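You operate a simulated robot arm through the tools that you are given. There is no shell and no other tool.

The job below is to be done with a simulated robot arm. You get a single attempt, and the scene is never put back.

Task
Clean the 4 Ah battery's crusted post, then cap both its posts.
Fine: use the cup brush and put it back; red cap on plus, black cap on minus. Set down upright: cup brush.

Only the result counts: the job must be done as asked and must still hold three seconds after the hand-in. Knocking over, shifting, dropping, spilling or breaking anything else fails it. A push-on lid holds only when it is set on centred and level and pressed home; a screw cap is set on level and turned clockwise until tight.

Robot
A 7-joint arm with a two-finger parallel gripper, fixed in place. Base frame: the origin is at the foot of the arm, x ahead of it, y to its left, z up. Lengths are in cm, angles in rad, forces in N, time in s.
Its first joint turns from -2.897 to 2.897 rad. Payload 4.4 kg.
Tool frame: the origin (TCP) lies between the finger pads and is the grasp point; the fingertips stand 2.3 cm ahead of it; z points along the fingers, y is the line along which they close. The gripper opens to 9.4 cm. The fingers are 3.8 cm wide and 1 cm thick; the gripper's body (5.4 by 9.6 cm) begins 3.9 cm behind the TCP.
Orientation is that of the tool frame in the base frame, as a unit quaternion [x, y, z, w]. With the fingers straight down and closing along the base's y, the tool's x points along the base's -x, its y along +y and its z along -z.

Tools
- The arm moves only by the tool play_rows. Its arguments are lists of equal length, an entry for each row: "xyz": the shift along the tool's x, y, z in cm, a list of three; "turn": the turn, a rotation vector about the tool's x, y, z in rad, a list of three. In form: {"xyz": [[x, y, z], ...], "turn": [[wx, wy, wz], ...]}. A call has 1 to 20 rows; each row is the pose to reach, as a shift and turn from the pose commanded when the call began, along the tool's axes at that moment. "grip" is the finger opening in cm, from 0 to 9.4, set as the call begins (left out, the last holds). Rows are played at 5 a second. More than 5 cm and 0.15 rad between two rows, or a gripper value outside its range, and nothing of the call is played. A pose out of reach is approached as far as the arm can. The call stops where the force on the tool passes 40 N (or 10 N more than at its start, if that is more) or the arm is blocked; 0.2 s more then pass. Each finger travels about 7.2 cm/s and halts on what it meets, pressing with about 44 N; the grip force reading is that of the motor and also rises with nothing between the fingers. The clock runs only during rows and for 0.2 s after the last one: add rows that repeat a pose to give the fingers time. It gives the time, the measured TCP pose, the force on the tool (base axes), the opening and the grip force at its end, in the units of the frame above (readings bear some noise), with the torque about the TCP (base axes, N m) and any sound that the robot's microphone picked up.
- Cameras (640 x 400 px; columns grow to the right, rows downward): "scene" is fixed at [39.89, -50.12, 166.61]; the picture's right is [0.89, -0.46, 0.00], its down [-0.28, -0.54, -0.79] and it looks along [0.36, 0.70, -0.61] (base axes); focal length 354 px, centre (320, 200). "wrist" rides on the gripper at [8.6, 1.6, -7.4] in the tool frame; the picture's right is [-0.18, 0.98, 0.00], its down [-0.58, -0.11, -0.81] and it looks along [-0.79, -0.15, 0.59] (tool axes); focal length 243 px, centre (320, 200). There is no depth. A picture from a camera that has moved, and an enlarged one, comes with that camera's place and axes in the base frame and with its lens.
- camera(camera): a new picture of that camera. No time passes.
- zoom(camera, box): a new picture of the part [left, top, right, bottom] of that camera's present view, enlarged. No time passes.
- close_job(): hands the job in; it is judged then, once.

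Places have to be worked out from the pictures, the camera data and where the tool is seen. Open the gripper and draw the arm clear of the work before you hand the job in, unless the task says otherwise.

The tools are called after ">>>" as a command line: name --argument value ..., lists and objects as JSON in quotes. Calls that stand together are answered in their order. play_rows: Moves the arm, as the interface text tells. Its arguments: {"type":"object","properties":{"xyz":{"type":"array"},"turn":{"type":"array"},"grip":{"type":"number"}},"required":["xyz","turn"]} The other tools are called the same way: camera (camera) takes a picture; zoom (camera, box) takes an enlarged picture of a part of a camera's view; close_job () hands the job in.

At the start:

```text
time_s: 0.0
eef_pos: [73.95, 0.87, 125.49]
tcp_rot: [0.0, 1.0, 0.0, -0.001]
force: [-0.1, -1.0, 0.4]
moment: [-0.01, 0.03, 0.0]
opening: 9.39
finger_force: 0.1
```

scene: 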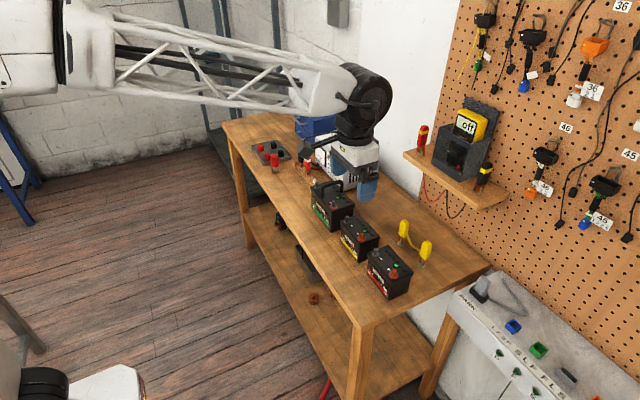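
wrist: 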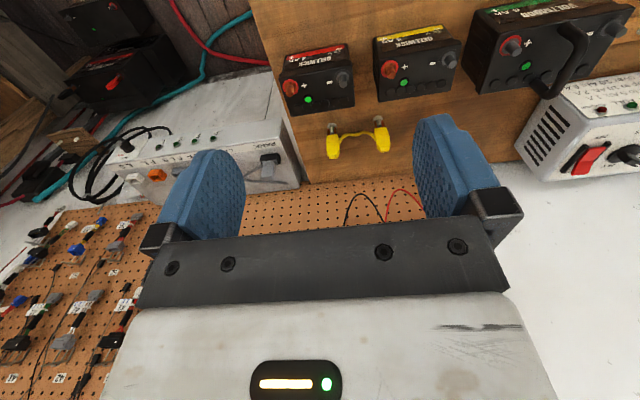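

I'll start by looking closely at the bench to identify the batteries, caps and brush.

>>> zoom --camera "scene" --box '[290, 160, 450, 310]'

>>> zoom --camera "scene" --box '[230, 100, 390, 200]'

>>> zoom --camera "wrist" --box '[260, 0, 480, 160]'

>>> zoom --camera "wrist" --box '[440, 0, 640, 200]'

```text
2.67 times, centred on (370, 235) of scene
camera zoom: at [39.89, -50.12, 166.61], right [0.89, -0.46, 0.0], down [-0.28, -0.54, -0.79], along [0.36, 0.7, -0.61], focal length 945 px, centre (187, 107)
```

zoom: 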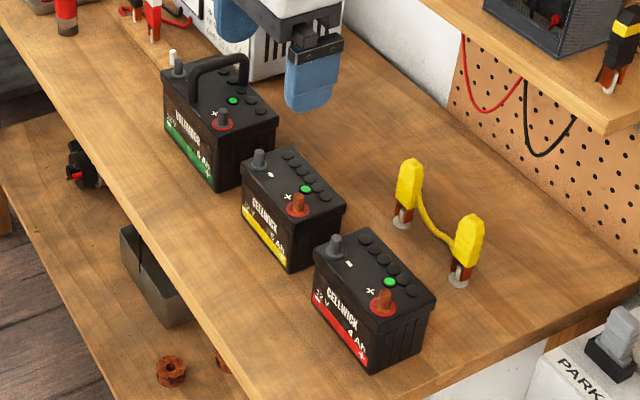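

```text
4.00 times, centred on (310, 150) of scene
camera zoom: at [39.89, -50.12, 166.61], right [0.89, -0.46, 0.0], down [-0.28, -0.54, -0.79], along [0.36, 0.7, -0.61], focal length 1417 px, centre (360, 400)
```

zoom: 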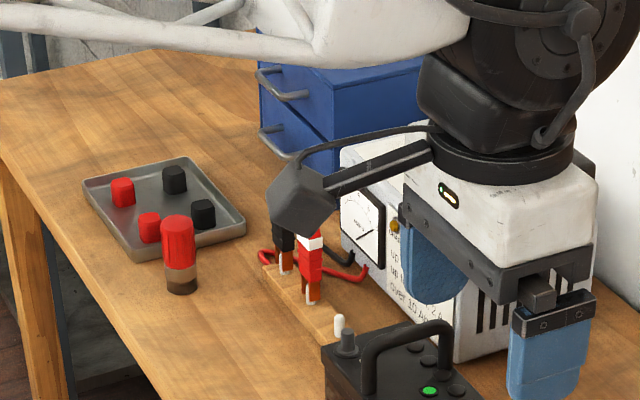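

```text
2.50 times, centred on (370, 80) of wrist
camera zoom: at [65.15, 2.57, 132.95], right [0.18, 0.98, 0.0], down [0.58, -0.11, 0.81], along [0.79, -0.15, -0.59], focal length 606 px, centre (195, 500)
```

zoom: 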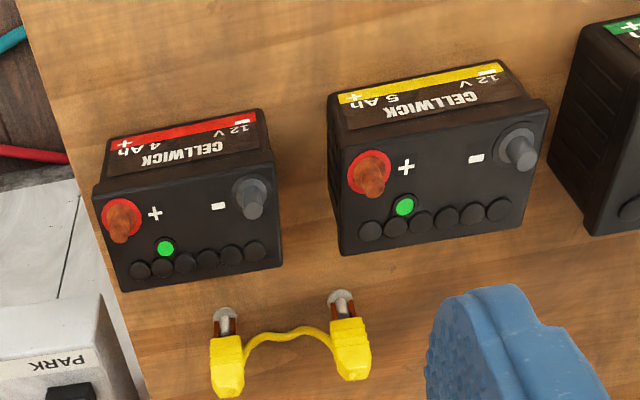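

```text
2.00 times, centred on (540, 100) of wrist
camera zoom: at [65.15, 2.57, 132.95], right [0.18, 0.98, 0.0], down [0.58, -0.11, 0.81], along [0.79, -0.15, -0.59], focal length 485 px, centre (-120, 400)
```

zoom: 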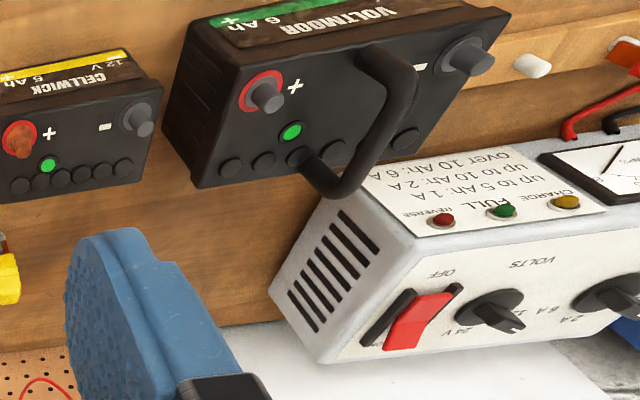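

The 4 Ah battery is the red-labelled one, with its plus post (near x≈84, y≈-5.5, z≈98) crusted brown; table top is about z≈87. The tray with caps and a red-handled brush is to the left, so I swing the arm round at height to look at them.

>>> play_rows --xyz '[[0.13, 4.44, 0], [0.53, 8.86, 0], [1.2, 13.25, 0], [2.12, 17.59, 0], [3.31, 21.87, 0], [4.74, 26.07, 0], [6.43, 30.17, 0], [8.36, 34.17, 0], [10.53, 38.05, 0], [12.93, 41.78, 0]]' --turn '[[0, 0, -0.06], [0, 0, -0.12], [0, 0, -0.18], [0, 0, -0.24], [0, 0, -0.3], [0, 0, -0.36], [0, 0, -0.42], [0, 0, -0.48], [0, 0, -0.54], [0, 0, -0.6]]'

>>> camera --camera "wrist"

>>> camera --camera "scene"

```text
time_s: 2.2
eef_pos: [60.94, 43.01, 125.46]
tcp_rot: [-0.296, 0.955, 0.0, 0.0]
force: [-0.6, 1.2, -0.4]
moment: [-0.01, 0.01, -0.03]
opening: 9.38
finger_force: 0.0
```

```text
taken
camera wrist: at [52.77, 39.4, 132.83], right [-0.4, 0.92, 0.0], down [0.54, 0.24, 0.81], along [0.74, 0.32, -0.59], focal length 243 px, centre (320, 200)
```

wrist: 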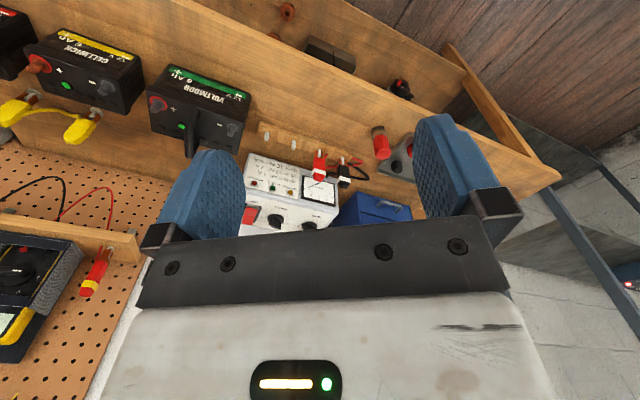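

```text
taken
```

scene: 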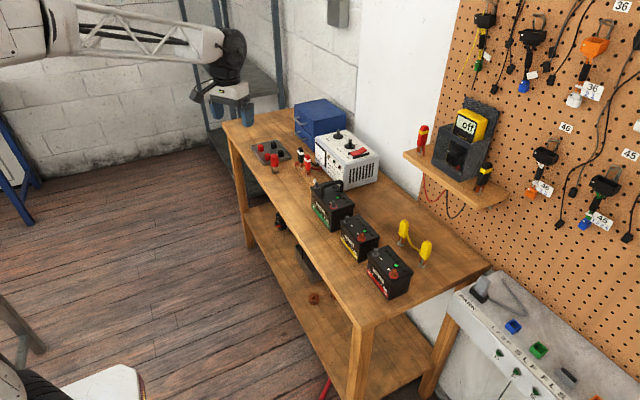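

The arm is clear and nothing is touched. By my estimate the brush is at about (79, 65) and the tray at about (83, 78), near the reach limit, so I extend outward at height to get a clear wrist view and test reach.

>>> play_rows --xyz '[[-3.87, 2.62, 0], [-7.74, 5.24, 0], [-11.6, 7.86, 0], [-15.5, 10.5, 0], [-19.36, 13.1, 0]]' --turn '[[0, 0, -0.03], [0, 0, -0.06], [0, 0, -0.09], [0, 0, -0.12], [0, 0, -0.15]]'

>>> camera --camera "wrist"

>>> camera --camera "scene"

```text
time_s: 3.4
eef_pos: [69.61, 64.88, 125.56]
tcp_rot: [-0.367, 0.93, 0.0, 0.001]
force: [-0.5, 0.7, 1.5]
moment: [0.02, -0.01, 0.06]
opening: 9.39
finger_force: 0.3
```

```text
taken
camera wrist: at [62.01, 60.03, 133.06], right [-0.53, 0.84, 0.0], down [0.5, 0.32, 0.81], along [0.68, 0.43, -0.59], focal length 243 px, centre (320, 200)
```

wrist: 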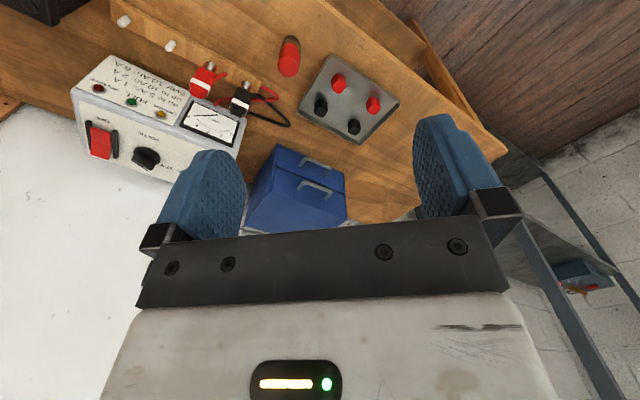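

```text
taken
```

scene: 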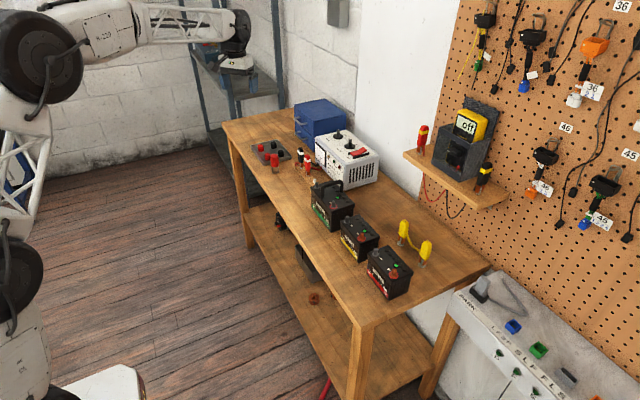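

Reach to 95 cm at height works. Zoom in on the tray and brush to pin down positions and cap differences.

>>> zoom --camera "wrist" --box '[250, 20, 410, 120]'

>>> zoom --camera "scene" --box '[240, 125, 320, 175]'

>>> zoom --camera "scene" --box '[350, 230, 430, 310]'

```text
4.00 times, centred on (330, 70) of wrist
camera zoom: at [62.01, 60.03, 133.06], right [-0.53, 0.84, 0.0], down [0.5, 0.32, 0.81], along [0.68, 0.43, -0.59], focal length 970 px, centre (280, 720)
```

zoom: 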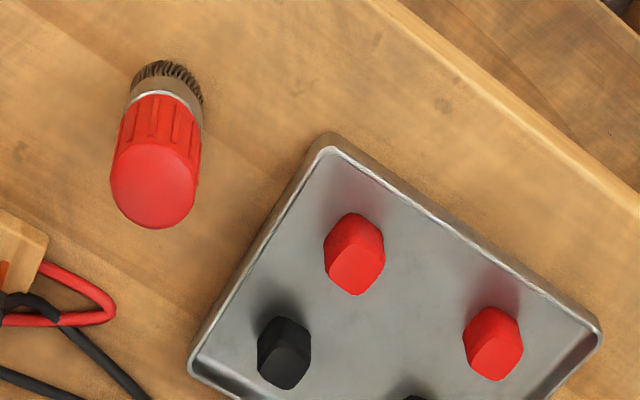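

```text
8.00 times, centred on (280, 150) of scene
camera zoom: at [39.89, -50.12, 166.61], right [0.89, -0.46, 0.0], down [-0.28, -0.54, -0.79], along [0.36, 0.7, -0.61], focal length 2834 px, centre (640, 600)
```

zoom: 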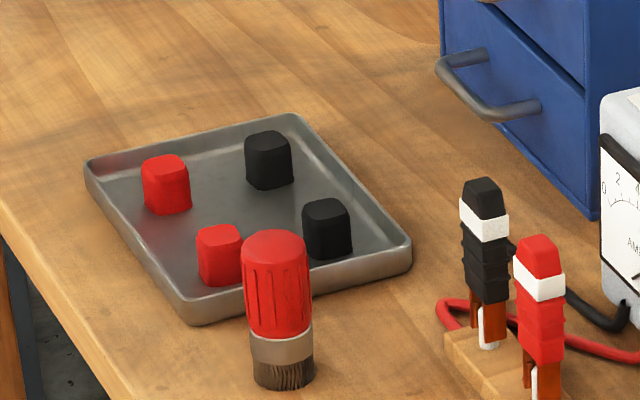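

```text
5.00 times, centred on (390, 270) of scene
camera zoom: at [39.89, -50.12, 166.61], right [0.89, -0.46, 0.0], down [-0.28, -0.54, -0.79], along [0.36, 0.7, -0.61], focal length 1771 px, centre (-30, -150)
```

zoom: 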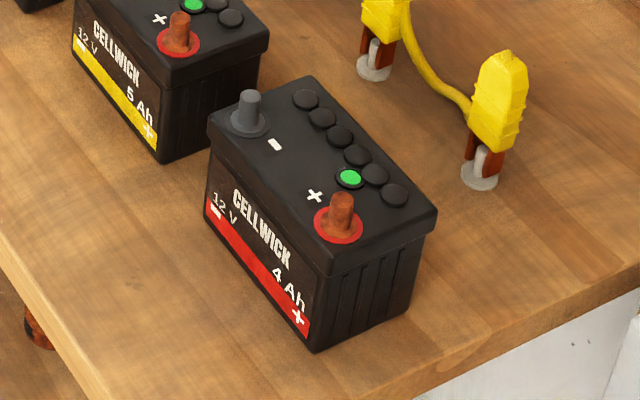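

Brush stands at about (79.2, 65.5), 9 cm tall, 3.3 cm wide; the caps sit 110–115 cm out. I test how far the arm extends outward at height before choosing a tilt.

>>> play_rows --xyz '[[-4, 0, 0], [-8, 0, 0], [-12, 0, 0], [-16, 0, 0]]' --turn '[[0, 0, 0], [0, 0, 0], [0, 0, 0], [0, 0, 0]]'

>>> camera --camera "scene"

>>> camera --camera "wrist"

```text
time_s: 4.4
eef_pos: [81.35, 75.43, 125.63]
tcp_rot: [-0.366, 0.931, 0.001, 0.0]
force: [-0.6, 0.3, 1.8]
moment: [0.03, -0.04, 0.0]
opening: 9.39
finger_force: 0.0
```

```text
taken
```

scene: 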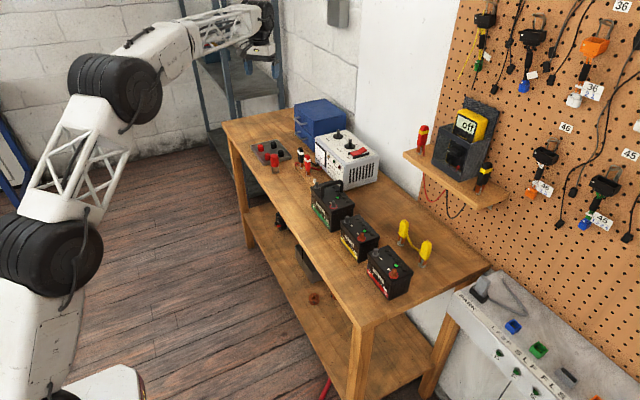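

```text
taken
camera wrist: at [73.8, 70.73, 132.94], right [-0.53, 0.85, 0.0], down [0.5, 0.32, 0.81], along [0.68, 0.43, -0.59], focal length 243 px, centre (320, 200)
```

wrist: 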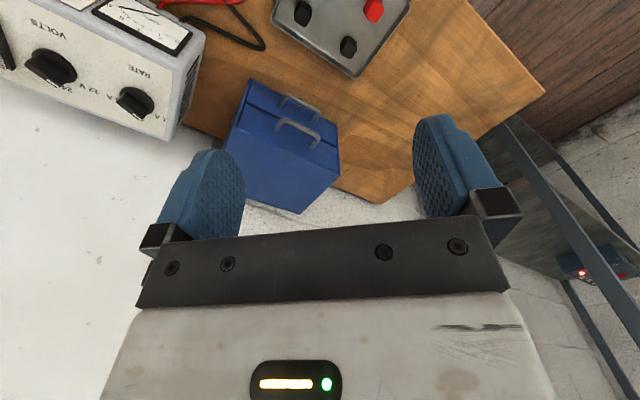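

Tool-down reach out to 111 cm at height works fine. Now hover over the brush at z≈112 with TCP at my estimate, to refine its position in the wrist view.

>>> play_rows --xyz '[[2.08, -1.45, 3.4], [4.17, -2.9, 6.8], [6.25, -4.35, 10.2], [8.34, -5.8, 13.6], [8.34, -5.8, 13.6]]' --turn '[[0, 0, 0.015], [0, 0, 0.03], [0, 0, 0.045], [0, 0, 0.06], [0, 0, 0.06]]'

>>> camera --camera "wrist"

>>> camera --camera "scene"

```text
time_s: 5.6
eef_pos: [79.14, 65.3, 112.01]
tcp_rot: [-0.339, 0.941, 0.0, 0.0]
force: [0.5, 0.2, 0.9]
moment: [0.01, 0.0, -0.01]
opening: 9.41
finger_force: 0.1
```

```text
taken
camera wrist: at [71.33, 61.04, 119.43], right [-0.48, 0.88, 0.0], down [0.52, 0.29, 0.81], along [0.71, 0.39, -0.59], focal length 243 px, centre (320, 200)
```

wrist: 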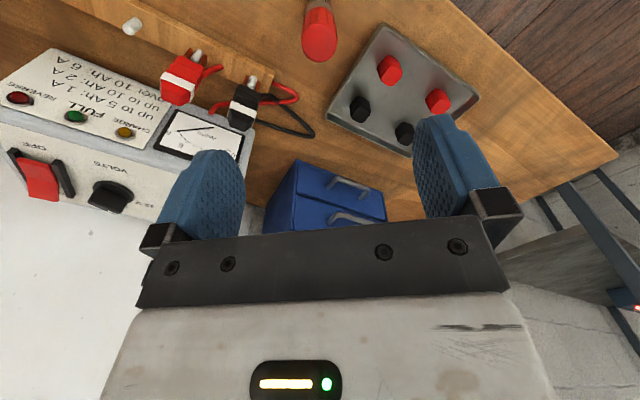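

```text
taken
```

scene: 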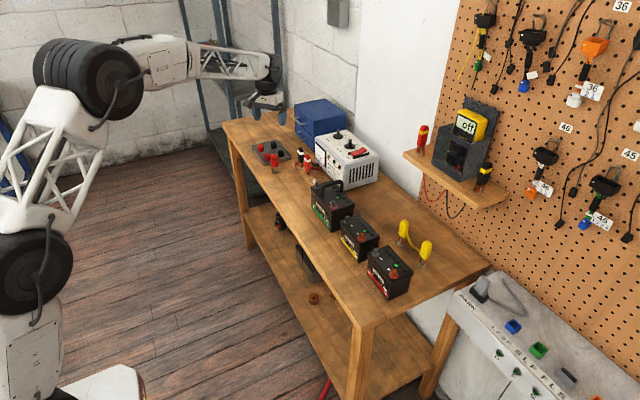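

The brush sits right on the projected TCP column. I zoom to fix its top centre more precisely.

>>> zoom --camera "wrist" --box '[280, 0, 360, 60]'

>>> zoom --camera "wrist" --box '[320, 10, 500, 160]'

```text
6.67 times, centred on (320, 30) of wrist
camera zoom: at [71.33, 61.04, 119.43], right [-0.48, 0.88, 0.0], down [0.52, 0.29, 0.81], along [0.71, 0.39, -0.59], focal length 1618 px, centre (320, 1333)
```

zoom: 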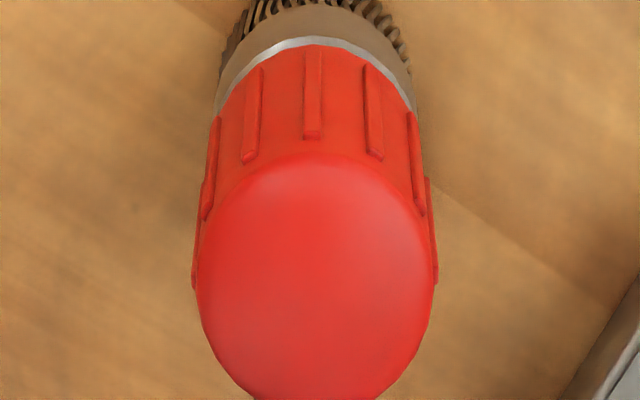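

```text
2.67 times, centred on (410, 85) of wrist
camera zoom: at [71.33, 61.04, 119.43], right [-0.48, 0.88, 0.0], down [0.52, 0.29, 0.81], along [0.71, 0.39, -0.59], focal length 647 px, centre (80, 507)
```

zoom: 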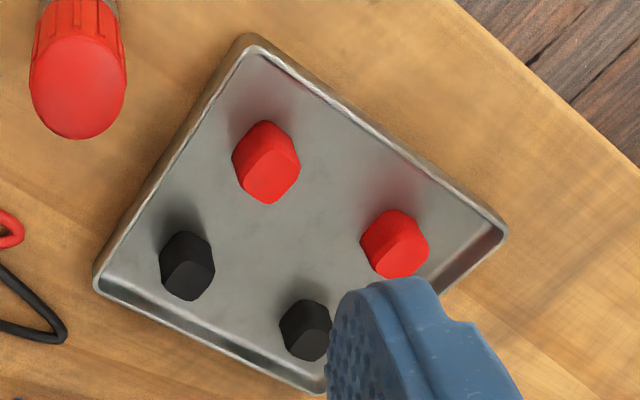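

Brush top is centred within ~1 mm of the TCP axis, top at z≈96. I descend to z≈93.5 with the jaws at 6 cm.

>>> play_rows --xyz '[[0, -0.05, 4.5], [0, -0.05, 9], [0, -0.05, 13.5], [0, -0.05, 18.5], [0, -0.05, 18.5]]' --turn '[[0, 0, 0], [0, 0, 0], [0, 0, 0], [0, 0, 0], [0, 0, 0]]' --grip 6

>>> camera --camera "wrist"

>>> zoom --camera "scene" --box '[220, 90, 340, 180]'

```text
time_s: 6.8
eef_pos: [78.95, 65.67, 93.31]
tcp_rot: [-0.338, 0.941, 0.0, 0.0]
force: [0.7, 0.2, 0.5]
moment: [0.06, -0.06, -0.02]
opening: 6.03
finger_force: 0.0
```

```text
taken
camera wrist: at [71.18, 61.2, 100.85], right [-0.48, 0.88, 0.0], down [0.52, 0.29, 0.81], along [0.71, 0.39, -0.59], focal length 243 px, centre (320, 200)
```

wrist: 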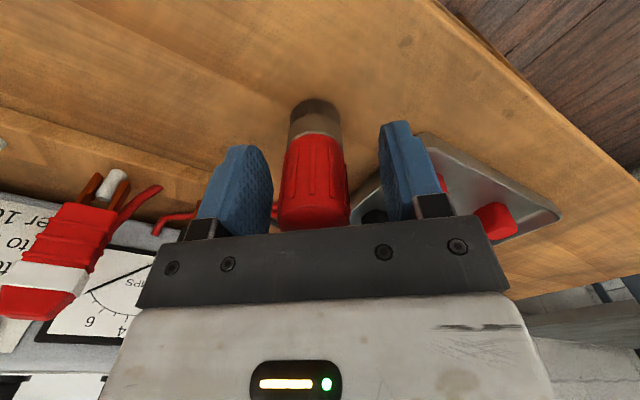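

```text
4.44 times, centred on (280, 135) of scene
camera zoom: at [39.89, -50.12, 166.61], right [0.89, -0.46, 0.0], down [-0.28, -0.54, -0.79], along [0.36, 0.7, -0.61], focal length 1574 px, centre (498, 489)
```

zoom: 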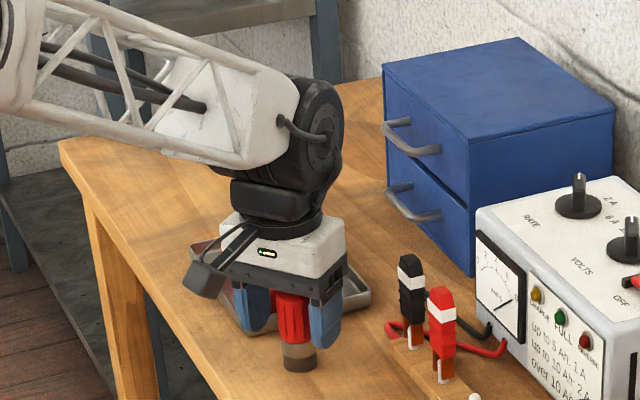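

The brush stands between the pads. Close on the handle.

>>> play_rows --xyz '[[0, 0, 0], [0, 0, 0], [0, 0, 0], [0, 0, 0], [0, 0, 0]]' --turn '[[0, 0, 0], [0, 0, 0], [0, 0, 0], [0, 0, 0], [0, 0, 0]]' --grip 1.5

>>> camera --camera "wrist"

```text
time_s: 8.0
eef_pos: [78.97, 65.45, 93.45]
tcp_rot: [-0.337, 0.941, 0.0, 0.0]
force: [-0.3, -0.4, 0.7]
moment: [0.02, 0.02, 0.0]
opening: 3.09
finger_force: 43.4
```

```text
taken
camera wrist: at [71.18, 61.2, 100.88], right [-0.48, 0.88, 0.0], down [0.52, 0.29, 0.81], along [0.71, 0.39, -0.59], focal length 243 px, centre (320, 200)
```

wrist: 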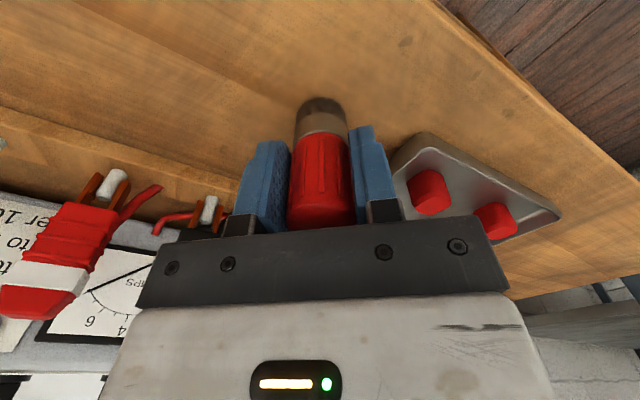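

Gripped at 3.09 cm. Zoom to record where the bristle end sits relative to the tool.

>>> zoom --camera "wrist" --box '[260, 80, 380, 240]'

```text
2.50 times, centred on (320, 160) of wrist
camera zoom: at [71.18, 61.2, 100.88], right [-0.48, 0.88, 0.0], down [0.52, 0.29, 0.81], along [0.71, 0.39, -0.59], focal length 606 px, centre (320, 300)
```

zoom: 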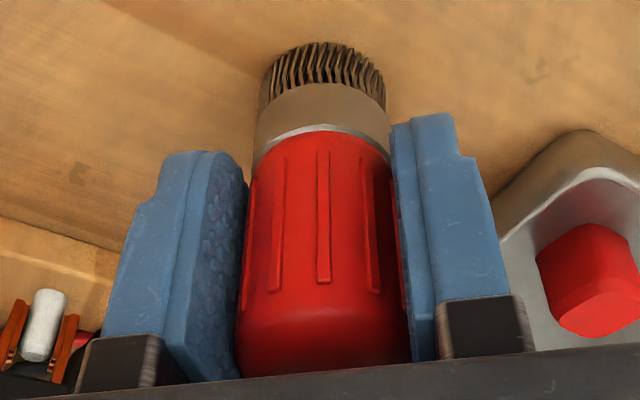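

Grip is firm. Lift the brush straight up to z≈117, then retract to about 84 cm radius.

>>> play_rows --xyz '[[0, 0, -2], [0, 0, -6], [0, 0, -10.5], [0, 0, -15], [0, 0, -19.5], [0, 0, -24], [4.65, 0, -24], [9.3, 0, -24], [13.95, 0, -24], [18.6, 0, -24]]' --turn '[[0, 0, 0], [0, 0, 0], [0, 0, 0], [0, 0, 0], [0, 0, 0], [0, 0, 0], [0, 0, 0], [0, 0, 0], [0, 0, 0], [0, 0, 0]]'

>>> camera --camera "wrist"

>>> zoom --camera "scene" --box '[200, 60, 360, 180]'

```text
time_s: 10.2
eef_pos: [64.91, 53.54, 117.36]
tcp_rot: [-0.338, 0.941, 0.0, 0.0]
force: [-0.1, -0.5, -0.5]
moment: [0.01, -0.02, -0.04]
opening: 3.05
finger_force: 44.2
```

```text
taken
camera wrist: at [57.05, 49.35, 124.91], right [-0.48, 0.88, 0.0], down [0.52, 0.29, 0.81], along [0.71, 0.39, -0.59], focal length 243 px, centre (320, 200)
```

wrist: 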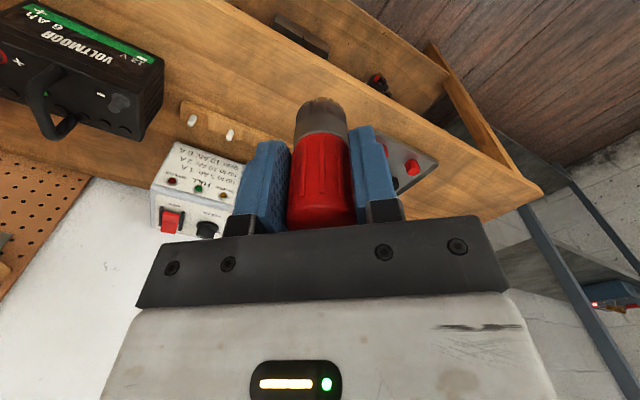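

```text
3.33 times, centred on (280, 120) of scene
camera zoom: at [39.89, -50.12, 166.61], right [0.89, -0.46, 0.0], down [-0.28, -0.54, -0.79], along [0.36, 0.7, -0.61], focal length 1181 px, centre (453, 467)
```

zoom: 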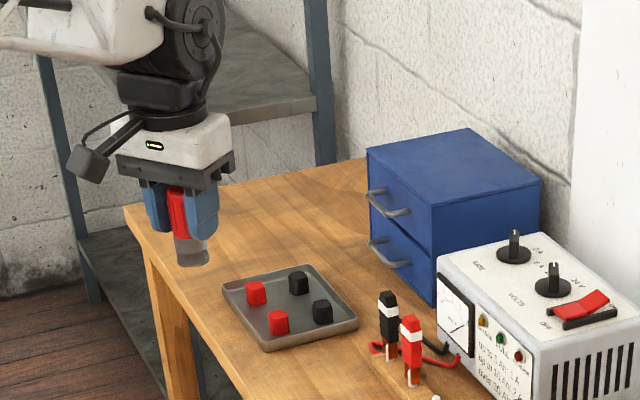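

Brush is held well. Swing it at R≈84 cm over to the red-label battery, with an extra 3 cm of height for the 6 Ah battery's handle.

>>> play_rows --xyz '[[0.12, -4.53, -1.5], [0.49, -9.05, -3], [1.1, -13.55, -3], [1.96, -18.0, -3], [3.04, -22.41, -3], [4.37, -26.74, -3], [5.93, -31.0, -3], [7.72, -35.17, -3], [9.73, -39.24, -3], [11.95, -43.19, -3], [14.38, -47.01, -3], [17.02, -50.7, -3], [19.85, -54.24, -3], [22.81, -57.57, -3], [22.81, -57.57, -3]]' --turn '[[0, 0, 0.054], [0, 0, 0.108], [0, 0, 0.162], [0, 0, 0.216], [0, 0, 0.27], [0, 0, 0.324], [0, 0, 0.378], [0, 0, 0.432], [0, 0, 0.486], [0, 0, 0.54], [0, 0, 0.594], [0, 0, 0.648], [0, 0, 0.702], [0, 0, 0.755], [0, 0, 0.755]]'

>>> camera --camera "wrist"

>>> zoom --camera "scene" --box '[300, 120, 460, 320]'

```text
time_s: 13.4
eef_pos: [83.78, -5.16, 120.55]
tcp_rot: [0.033, 0.999, 0.0, 0.0]
force: [0.3, -0.4, -1.7]
moment: [0.01, -0.01, 0.0]
opening: 3.07
finger_force: 43.4
```

```text
taken
camera wrist: at [75.17, -2.98, 127.89], right [0.25, 0.97, 0.0], down [0.57, -0.15, 0.81], along [0.78, -0.2, -0.59], focal length 243 px, centre (320, 200)
```

wrist: 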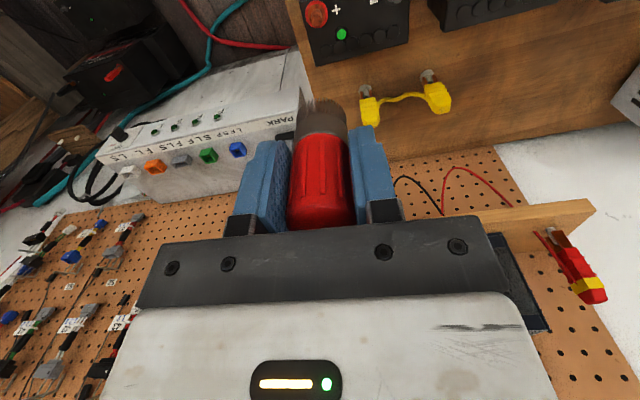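

```text
2.00 times, centred on (380, 220) of scene
camera zoom: at [39.89, -50.12, 166.61], right [0.89, -0.46, 0.0], down [-0.28, -0.54, -0.79], along [0.36, 0.7, -0.61], focal length 708 px, centre (200, 160)
```

zoom: 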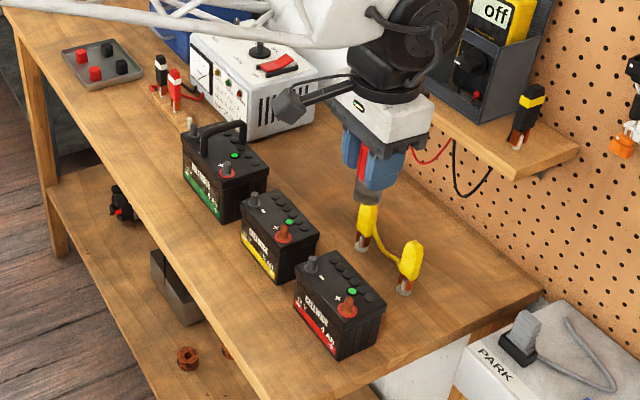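

The plus post appears directly ahead under the tool. Zoom on it and on the brush with both cameras to fix the offset.

>>> zoom --camera "wrist" --box '[260, 0, 400, 90]'

>>> zoom --camera "wrist" --box '[260, 80, 380, 240]'

>>> zoom --camera "scene" --box '[350, 160, 430, 240]'

>>> zoom --camera "scene" --box '[340, 240, 420, 300]'

```text
4.44 times, centred on (330, 45) of wrist
camera zoom: at [75.17, -2.98, 127.89], right [0.25, 0.97, 0.0], down [0.57, -0.15, 0.81], along [0.78, -0.2, -0.59], focal length 1078 px, centre (276, 889)
```

zoom: 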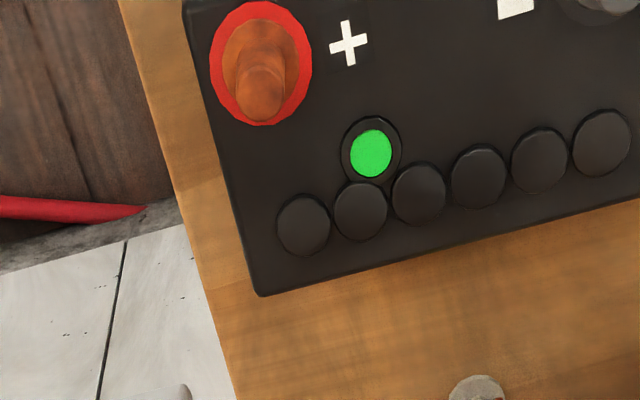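

```text
2.50 times, centred on (320, 160) of wrist
camera zoom: at [75.17, -2.98, 127.89], right [0.25, 0.97, 0.0], down [0.57, -0.15, 0.81], along [0.78, -0.2, -0.59], focal length 606 px, centre (320, 300)
```

zoom: 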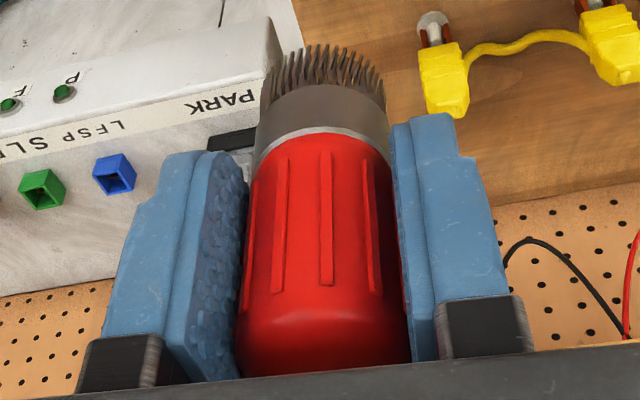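

```text
5.00 times, centred on (390, 200) of scene
camera zoom: at [39.89, -50.12, 166.61], right [0.89, -0.46, 0.0], down [-0.28, -0.54, -0.79], along [0.36, 0.7, -0.61], focal length 1771 px, centre (-30, 200)
```

zoom: 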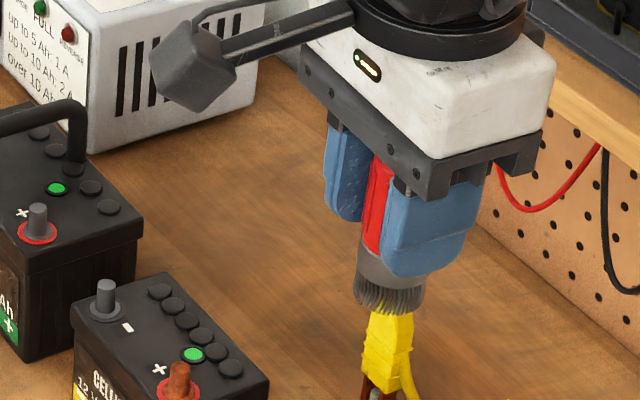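

```text
6.67 times, centred on (380, 270) of scene
camera zoom: at [39.89, -50.12, 166.61], right [0.89, -0.46, 0.0], down [-0.28, -0.54, -0.79], along [0.36, 0.7, -0.61], focal length 2362 px, centre (-80, -267)
```

zoom: 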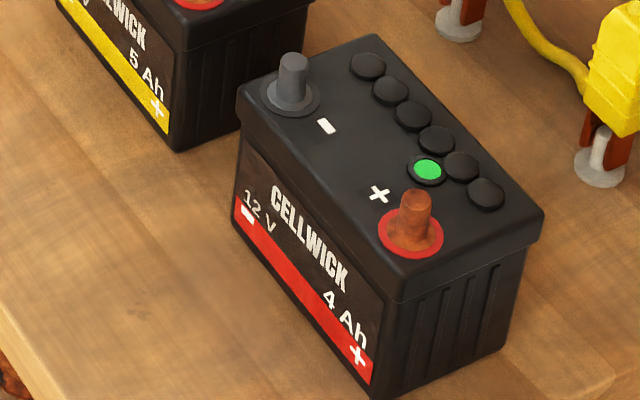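

From both views: post top ≈ (84.0, -5.6, 98.3); the brush axis sits about 0.5 cm ahead of the TCP axis, bristle end about 5.7 cm below TCP. I shift slightly and lower 12 cm to check alignment.

>>> play_rows --xyz '[[0.15, -0.42, 4], [0.15, -0.42, 8], [0.15, -0.42, 12], [0.15, -0.42, 12]]' --turn '[[0, 0, 0], [0, 0, 0], [0, 0, 0], [0, 0, 0]]'

>>> zoom --camera "wrist" --box '[250, 40, 410, 150]'

>>> zoom --camera "scene" --box '[345, 210, 425, 290]'

```text
time_s: 14.4
eef_pos: [83.54, -5.66, 108.46]
tcp_rot: [0.033, 0.999, 0.0, 0.0]
force: [0.4, 0.0, -1.2]
moment: [0.0, 0.02, -0.02]
opening: 3.08
finger_force: 44.0
```

```text
3.64 times, centred on (330, 95) of wrist
camera zoom: at [74.94, -3.51, 115.89], right [0.25, 0.97, 0.0], down [0.57, -0.15, 0.81], along [0.78, -0.2, -0.59], focal length 882 px, centre (284, 582)
```

zoom: 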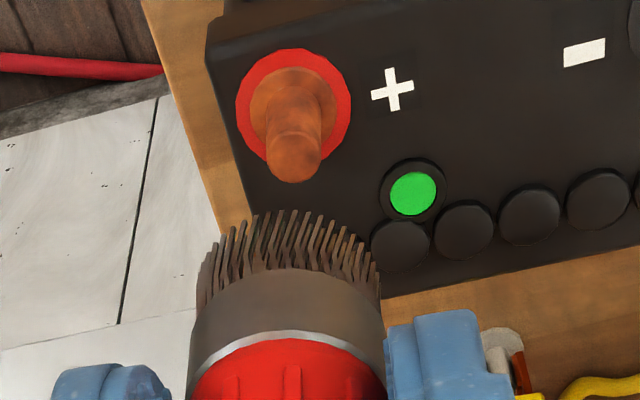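

```text
5.00 times, centred on (385, 250) of scene
camera zoom: at [39.89, -50.12, 166.61], right [0.89, -0.46, 0.0], down [-0.28, -0.54, -0.79], along [0.36, 0.7, -0.61], focal length 1771 px, centre (-5, -50)
```

zoom: 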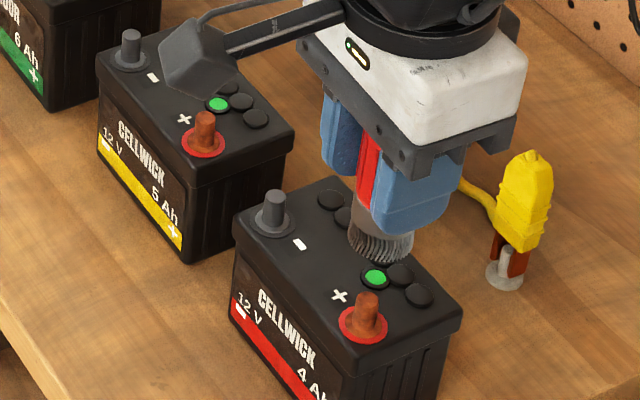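

Brush and post now line up within about 1–2 mm in both views. I nudge y by 0.1 and lower 4 cm, to just over the post's top.

>>> play_rows --xyz '[[0, 0.1, 1.5], [0, 0.1, 3], [0, 0.1, 3.8], [0, 0.1, 3.8]]' --turn '[[0, 0, 0], [0, 0, 0], [0, 0, 0], [0, 0, 0]]'

>>> zoom --camera "wrist" --box '[250, 60, 410, 160]'

>>> zoom --camera "scene" --box '[360, 230, 420, 290]'

```text
time_s: 15.4
eef_pos: [83.68, -5.63, 104.69]
tcp_rot: [0.033, 0.999, 0.0, 0.0]
force: [-0.9, -0.9, -1.7]
moment: [-0.02, 0.04, -0.02]
opening: 3.05
finger_force: 43.6
```

```text
4.00 times, centred on (330, 110) of wrist
camera zoom: at [75.06, -3.5, 112.05], right [0.25, 0.97, 0.0], down [0.57, -0.15, 0.81], along [0.78, -0.2, -0.59], focal length 970 px, centre (280, 560)
```

zoom: 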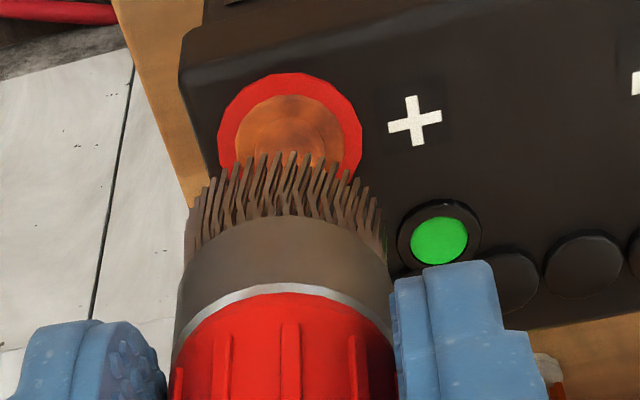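

```text
6.67 times, centred on (390, 260) of scene
camera zoom: at [39.89, -50.12, 166.61], right [0.89, -0.46, 0.0], down [-0.28, -0.54, -0.79], along [0.36, 0.7, -0.61], focal length 2362 px, centre (-147, -200)
```

zoom: 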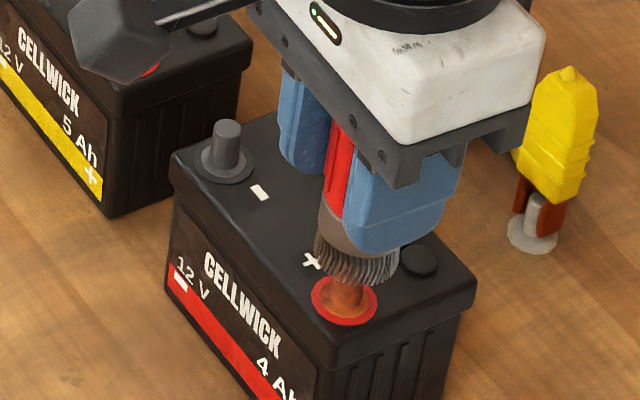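

In the scene view the brush is ~0.2 cm too far outward (+x) and slightly low in y. I correct by +0.22 tool-x, +0.1 tool-y at this height and re-check.

>>> play_rows --xyz '[[0.22, 0.1, 0], [0.22, 0.1, 0], [0.22, 0.1, 0]]' --turn '[[0, 0, 0], [0, 0, 0], [0, 0, 0]]'

>>> zoom --camera "wrist" --box '[250, 60, 410, 160]'

>>> zoom --camera "scene" --box '[370, 245, 400, 285]'

```text
time_s: 16.2
eef_pos: [83.46, -5.55, 104.7]
tcp_rot: [0.033, 0.999, 0.001, 0.0]
force: [0.2, 0.1, 0.0]
moment: [-0.03, 0.0, -0.01]
opening: 3.04
finger_force: 43.9
```

```text
4.00 times, centred on (330, 110) of wrist
camera zoom: at [74.87, -3.38, 112.06], right [0.25, 0.97, 0.0], down [0.57, -0.15, 0.81], along [0.78, -0.2, -0.59], focal length 970 px, centre (280, 560)
```

zoom: 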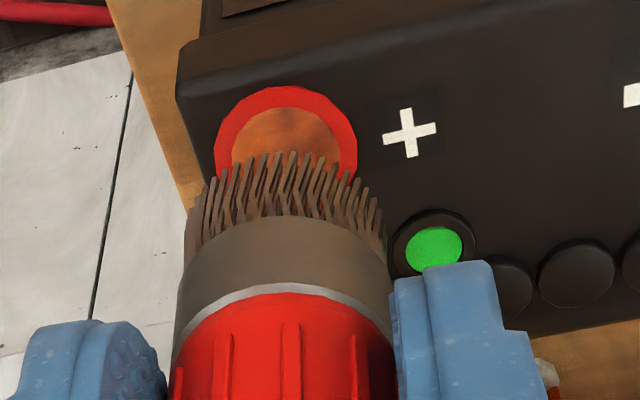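

```text
10.00 times, centred on (385, 265) of scene
camera zoom: at [39.89, -50.12, 166.61], right [0.89, -0.46, 0.0], down [-0.28, -0.54, -0.79], along [0.36, 0.7, -0.61], focal length 3543 px, centre (-330, -450)
```

zoom: 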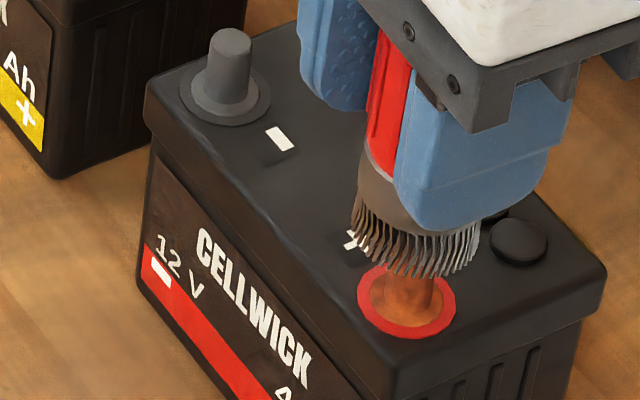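

Both views' horizontal alignments now agree (ring axis vs. bristle centre within ~1 mm), which fixes x and y. Lower gently onto the post.

>>> play_rows --xyz '[[0, 0.05, 0.4], [0, 0.05, 0.8], [0, 0.05, 1.2], [0, 0.05, 1.6], [0, 0.05, 1.6]]' --turn '[[0, 0, 0], [0, 0, 0], [0, 0, 0], [0, 0, 0], [0, 0, 0]]'

>>> zoom --camera "wrist" --box '[250, 60, 410, 160]'

>>> zoom --camera "scene" --box '[370, 245, 400, 285]'

```text
time_s: 17.4
eef_pos: [83.47, -5.41, 102.87]
tcp_rot: [0.033, 0.999, 0.0, 0.0]
force: [0.1, -0.5, -0.4]
moment: [-0.05, -0.03, -0.02]
opening: 3.05
finger_force: 44.1
```

```text
4.00 times, centred on (330, 110) of wrist
camera zoom: at [74.85, -3.35, 110.41], right [0.25, 0.97, 0.0], down [0.57, -0.15, 0.81], along [0.78, -0.2, -0.59], focal length 970 px, centre (280, 560)
```

zoom: 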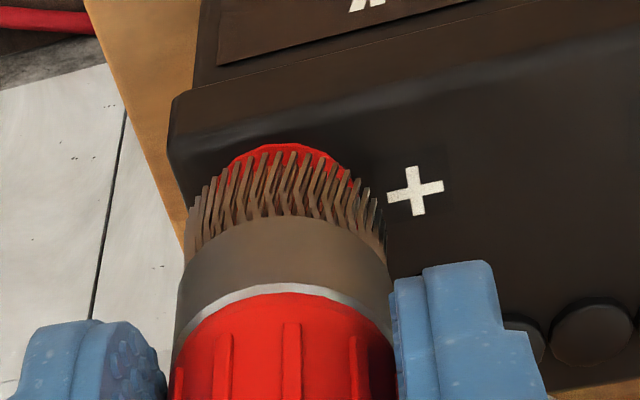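

```text
10.00 times, centred on (385, 265) of scene
camera zoom: at [39.89, -50.12, 166.61], right [0.89, -0.46, 0.0], down [-0.28, -0.54, -0.79], along [0.36, 0.7, -0.61], focal length 3543 px, centre (-330, -450)
```

zoom: 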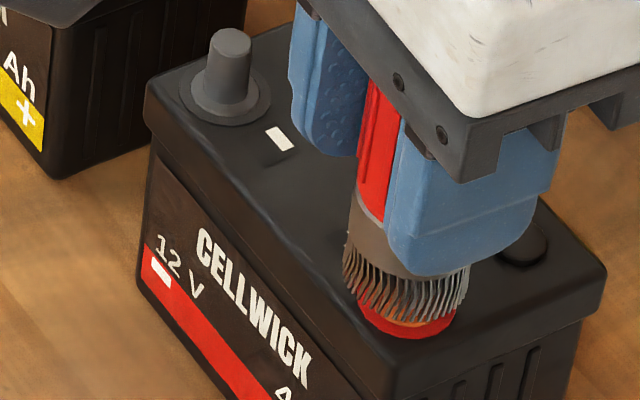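

The bristles now surround the post concentrically with no side force. Lower a little more until it seats.

>>> play_rows --xyz '[[0, 0, 0.2], [0, 0, 0.4], [0, 0, 0.6], [0, 0, 0.6]]' --turn '[[0, 0, 0], [0, 0, 0], [0, 0, 0], [0, 0, 0]]'

>>> zoom --camera "scene" --box '[370, 245, 400, 285]'

```text
time_s: 18.4
eef_pos: [83.47, -5.49, 102.35]
tcp_rot: [0.034, 0.999, 0.0, 0.0]
force: [3.6, -2.6, -0.5]
moment: [-0.14, -0.17, -0.02]
opening: 3.06
finger_force: 43.8
```

```text
10.00 times, centred on (385, 265) of scene
camera zoom: at [39.89, -50.12, 166.61], right [0.89, -0.46, 0.0], down [-0.28, -0.54, -0.79], along [0.36, 0.7, -0.61], focal length 3543 px, centre (-330, -450)
```

zoom: 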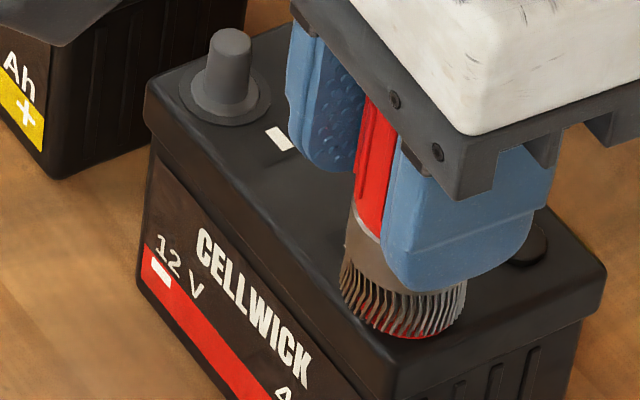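

Light side force (3.6, -2.6 N) shows slight off-centre contact; I relieve it by ~1 mm and then twist the brush ±0.6 rad about its own axis (0.52 cm ahead of the TCP).

>>> play_rows --xyz '[[-0.08, -0.07, 0], [-0.09, 0.01, 0], [-0.1, 0.08, 0], [-0.13, 0.16, 0], [-0.17, 0.22, 0], [-0.13, 0.16, 0], [-0.1, 0.08, 0], [-0.09, 0.01, 0], [-0.08, -0.07, 0], [-0.09, -0.15, 0], [-0.1, -0.22, 0], [-0.13, -0.3, 0], [-0.17, -0.36, 0], [-0.13, -0.3, 0], [-0.1, -0.22, 0], [-0.09, -0.15, 0], [-0.08, -0.07, 0], [-0.08, -0.07, 0]]' --turn '[[0, 0, 0], [0, 0, 0.15], [0, 0, 0.3], [0, 0, 0.45], [0, 0, 0.6], [0, 0, 0.45], [0, 0, 0.3], [0, 0, 0.15], [0, 0, 0], [0, 0, -0.15], [0, 0, -0.3], [0, 0, -0.45], [0, 0, -0.6], [0, 0, -0.45], [0, 0, -0.3], [0, 0, -0.15], [0, 0, 0], [0, 0, 0]]'

>>> zoom --camera "scene" --box '[360, 240, 410, 290]'

>>> zoom --camera "wrist" --box '[250, 60, 410, 160]'

```text
time_s: 22.2
eef_pos: [83.57, -5.57, 102.4]
tcp_rot: [0.034, 0.999, 0.0, 0.0]
force: [0.2, 1.1, -0.5]
moment: [-0.03, -0.02, -0.02]
opening: 3.06
finger_force: 44.0
```

```text
8.00 times, centred on (385, 265) of scene
camera zoom: at [39.89, -50.12, 166.61], right [0.89, -0.46, 0.0], down [-0.28, -0.54, -0.79], along [0.36, 0.7, -0.61], focal length 2834 px, centre (-200, -320)
```

zoom: 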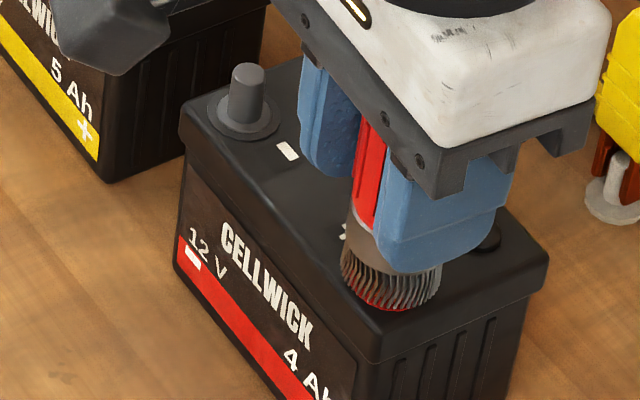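

```text
4.00 times, centred on (330, 110) of wrist
camera zoom: at [74.96, -3.42, 109.89], right [0.25, 0.97, 0.0], down [0.57, -0.15, 0.81], along [0.78, -0.2, -0.59], focal length 970 px, centre (280, 560)
```

zoom: 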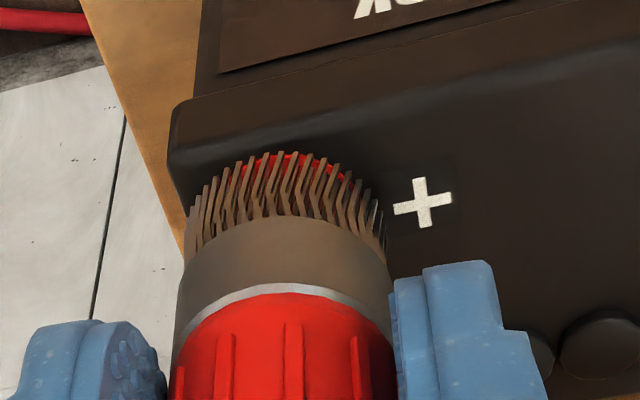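

Side force vanished, no vertical contact yet. I press down a bit further until I feel light force.

>>> play_rows --xyz '[[0, 0, 0.15], [0, 0, 0.3], [0, 0, 0.45], [0, 0, 0.45]]' --turn '[[0, 0, 0], [0, 0, 0], [0, 0, 0], [0, 0, 0]]'

>>> zoom --camera "scene" --box '[370, 245, 400, 285]'

```text
time_s: 23.2
eef_pos: [83.55, -5.53, 101.98]
tcp_rot: [0.034, 0.999, 0.001, 0.0]
force: [0.4, 0.2, 3.6]
moment: [0.02, -0.01, -0.01]
opening: 3.06
finger_force: 44.1
```

```text
10.00 times, centred on (385, 265) of scene
camera zoom: at [39.89, -50.12, 166.61], right [0.89, -0.46, 0.0], down [-0.28, -0.54, -0.79], along [0.36, 0.7, -0.61], focal length 3543 px, centre (-330, -450)
```

zoom: 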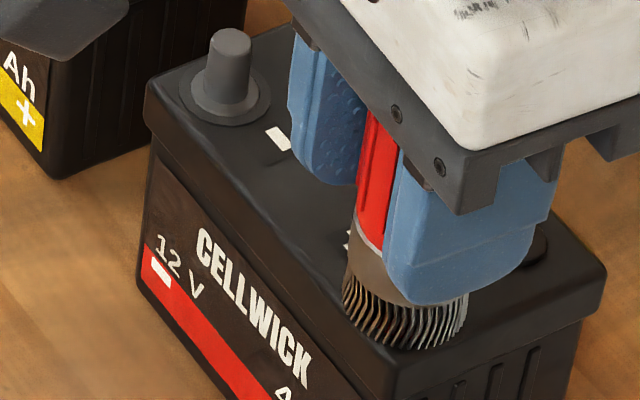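

Light 3.6 N contact: the brush is fully seated on the post. Now twist it back and forth through a larger range.

>>> play_rows --xyz '[[-0.01, 0.08, 0], [-0.02, 0.15, 0], [-0.05, 0.23, 0], [-0.09, 0.29, 0], [-0.14, 0.35, 0], [-0.09, 0.29, 0], [-0.05, 0.23, 0], [-0.02, 0.15, 0], [-0.01, 0.08, 0], [0, 0, 0], [-0.01, -0.08, 0], [-0.02, -0.15, 0], [-0.05, -0.23, 0], [-0.09, -0.29, 0], [-0.14, -0.35, 0], [-0.09, -0.29, 0], [-0.05, -0.23, 0], [-0.02, -0.15, 0], [-0.01, -0.08, 0], [0, 0, 0]]' --turn '[[0, 0, 0.15], [0, 0, 0.3], [0, 0, 0.45], [0, 0, 0.6], [0, 0, 0.75], [0, 0, 0.6], [0, 0, 0.45], [0, 0, 0.3], [0, 0, 0.15], [0, 0, 0], [0, 0, -0.15], [0, 0, -0.3], [0, 0, -0.45], [0, 0, -0.6], [0, 0, -0.75], [0, 0, -0.6], [0, 0, -0.45], [0, 0, -0.3], [0, 0, -0.15], [0, 0, 0]]'

>>> play_rows --xyz '[[-0.01, 0.08, 0], [-0.02, 0.15, 0], [-0.05, 0.23, 0], [-0.09, 0.29, 0], [-0.14, 0.35, 0], [-0.09, 0.29, 0], [-0.05, 0.23, 0], [-0.02, 0.15, 0], [-0.01, 0.08, 0], [0, 0, 0], [-0.01, -0.08, 0], [-0.02, -0.15, 0], [-0.05, -0.23, 0], [-0.09, -0.29, 0], [-0.14, -0.35, 0], [-0.09, -0.29, 0], [-0.05, -0.23, 0], [-0.02, -0.15, 0], [-0.01, -0.08, 0], [0, 0, 0]]' --turn '[[0, 0, 0.15], [0, 0, 0.3], [0, 0, 0.45], [0, 0, 0.6], [0, 0, 0.75], [0, 0, 0.6], [0, 0, 0.45], [0, 0, 0.3], [0, 0, 0.15], [0, 0, 0], [0, 0, -0.15], [0, 0, -0.3], [0, 0, -0.45], [0, 0, -0.6], [0, 0, -0.75], [0, 0, -0.6], [0, 0, -0.45], [0, 0, -0.3], [0, 0, -0.15], [0, 0, 0]]'

>>> zoom --camera "scene" --box '[360, 240, 410, 290]'

>>> camera --camera "wrist"

```text
time_s: 27.4
eef_pos: [83.52, -5.49, 101.89]
tcp_rot: [0.034, 0.999, 0.0, 0.0]
force: [1.5, -0.6, 7.7]
moment: [-0.02, -0.07, 0.01]
opening: 3.03
finger_force: 44.1
```

```text
time_s: 31.6
eef_pos: [83.59, -5.5, 102.05]
tcp_rot: [0.034, 0.999, 0.0, 0.0]
force: [-0.8, -0.9, 7.8]
moment: [-0.01, -0.03, 0.02]
opening: 3.02
finger_force: 44.1
```

```text
8.00 times, centred on (385, 265) of scene
camera zoom: at [39.89, -50.12, 166.61], right [0.89, -0.46, 0.0], down [-0.28, -0.54, -0.79], along [0.36, 0.7, -0.61], focal length 2834 px, centre (-200, -320)
```

zoom: 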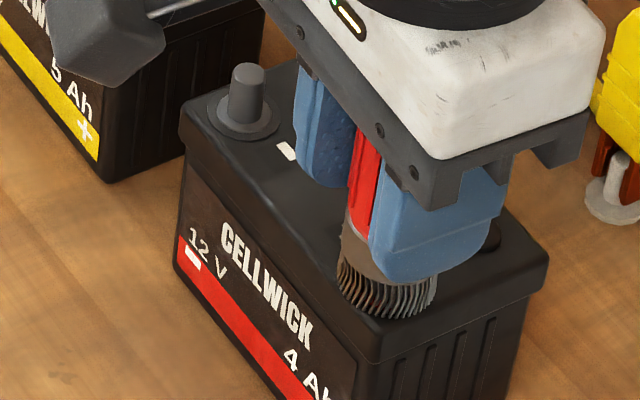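

```text
taken
camera wrist: at [74.9, -3.36, 109.4], right [0.25, 0.97, 0.0], down [0.57, -0.15, 0.81], along [0.78, -0.2, -0.59], focal length 243 px, centre (320, 200)
```

wrist: 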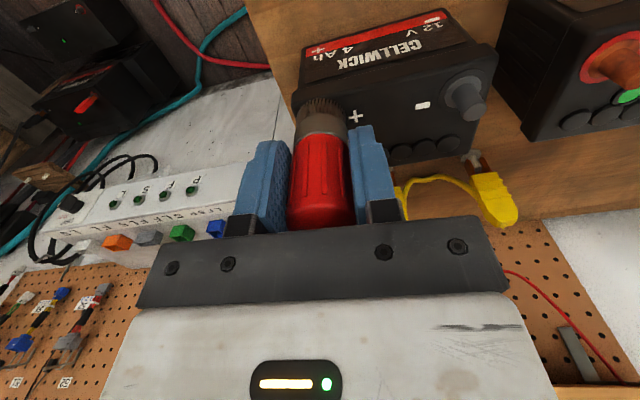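

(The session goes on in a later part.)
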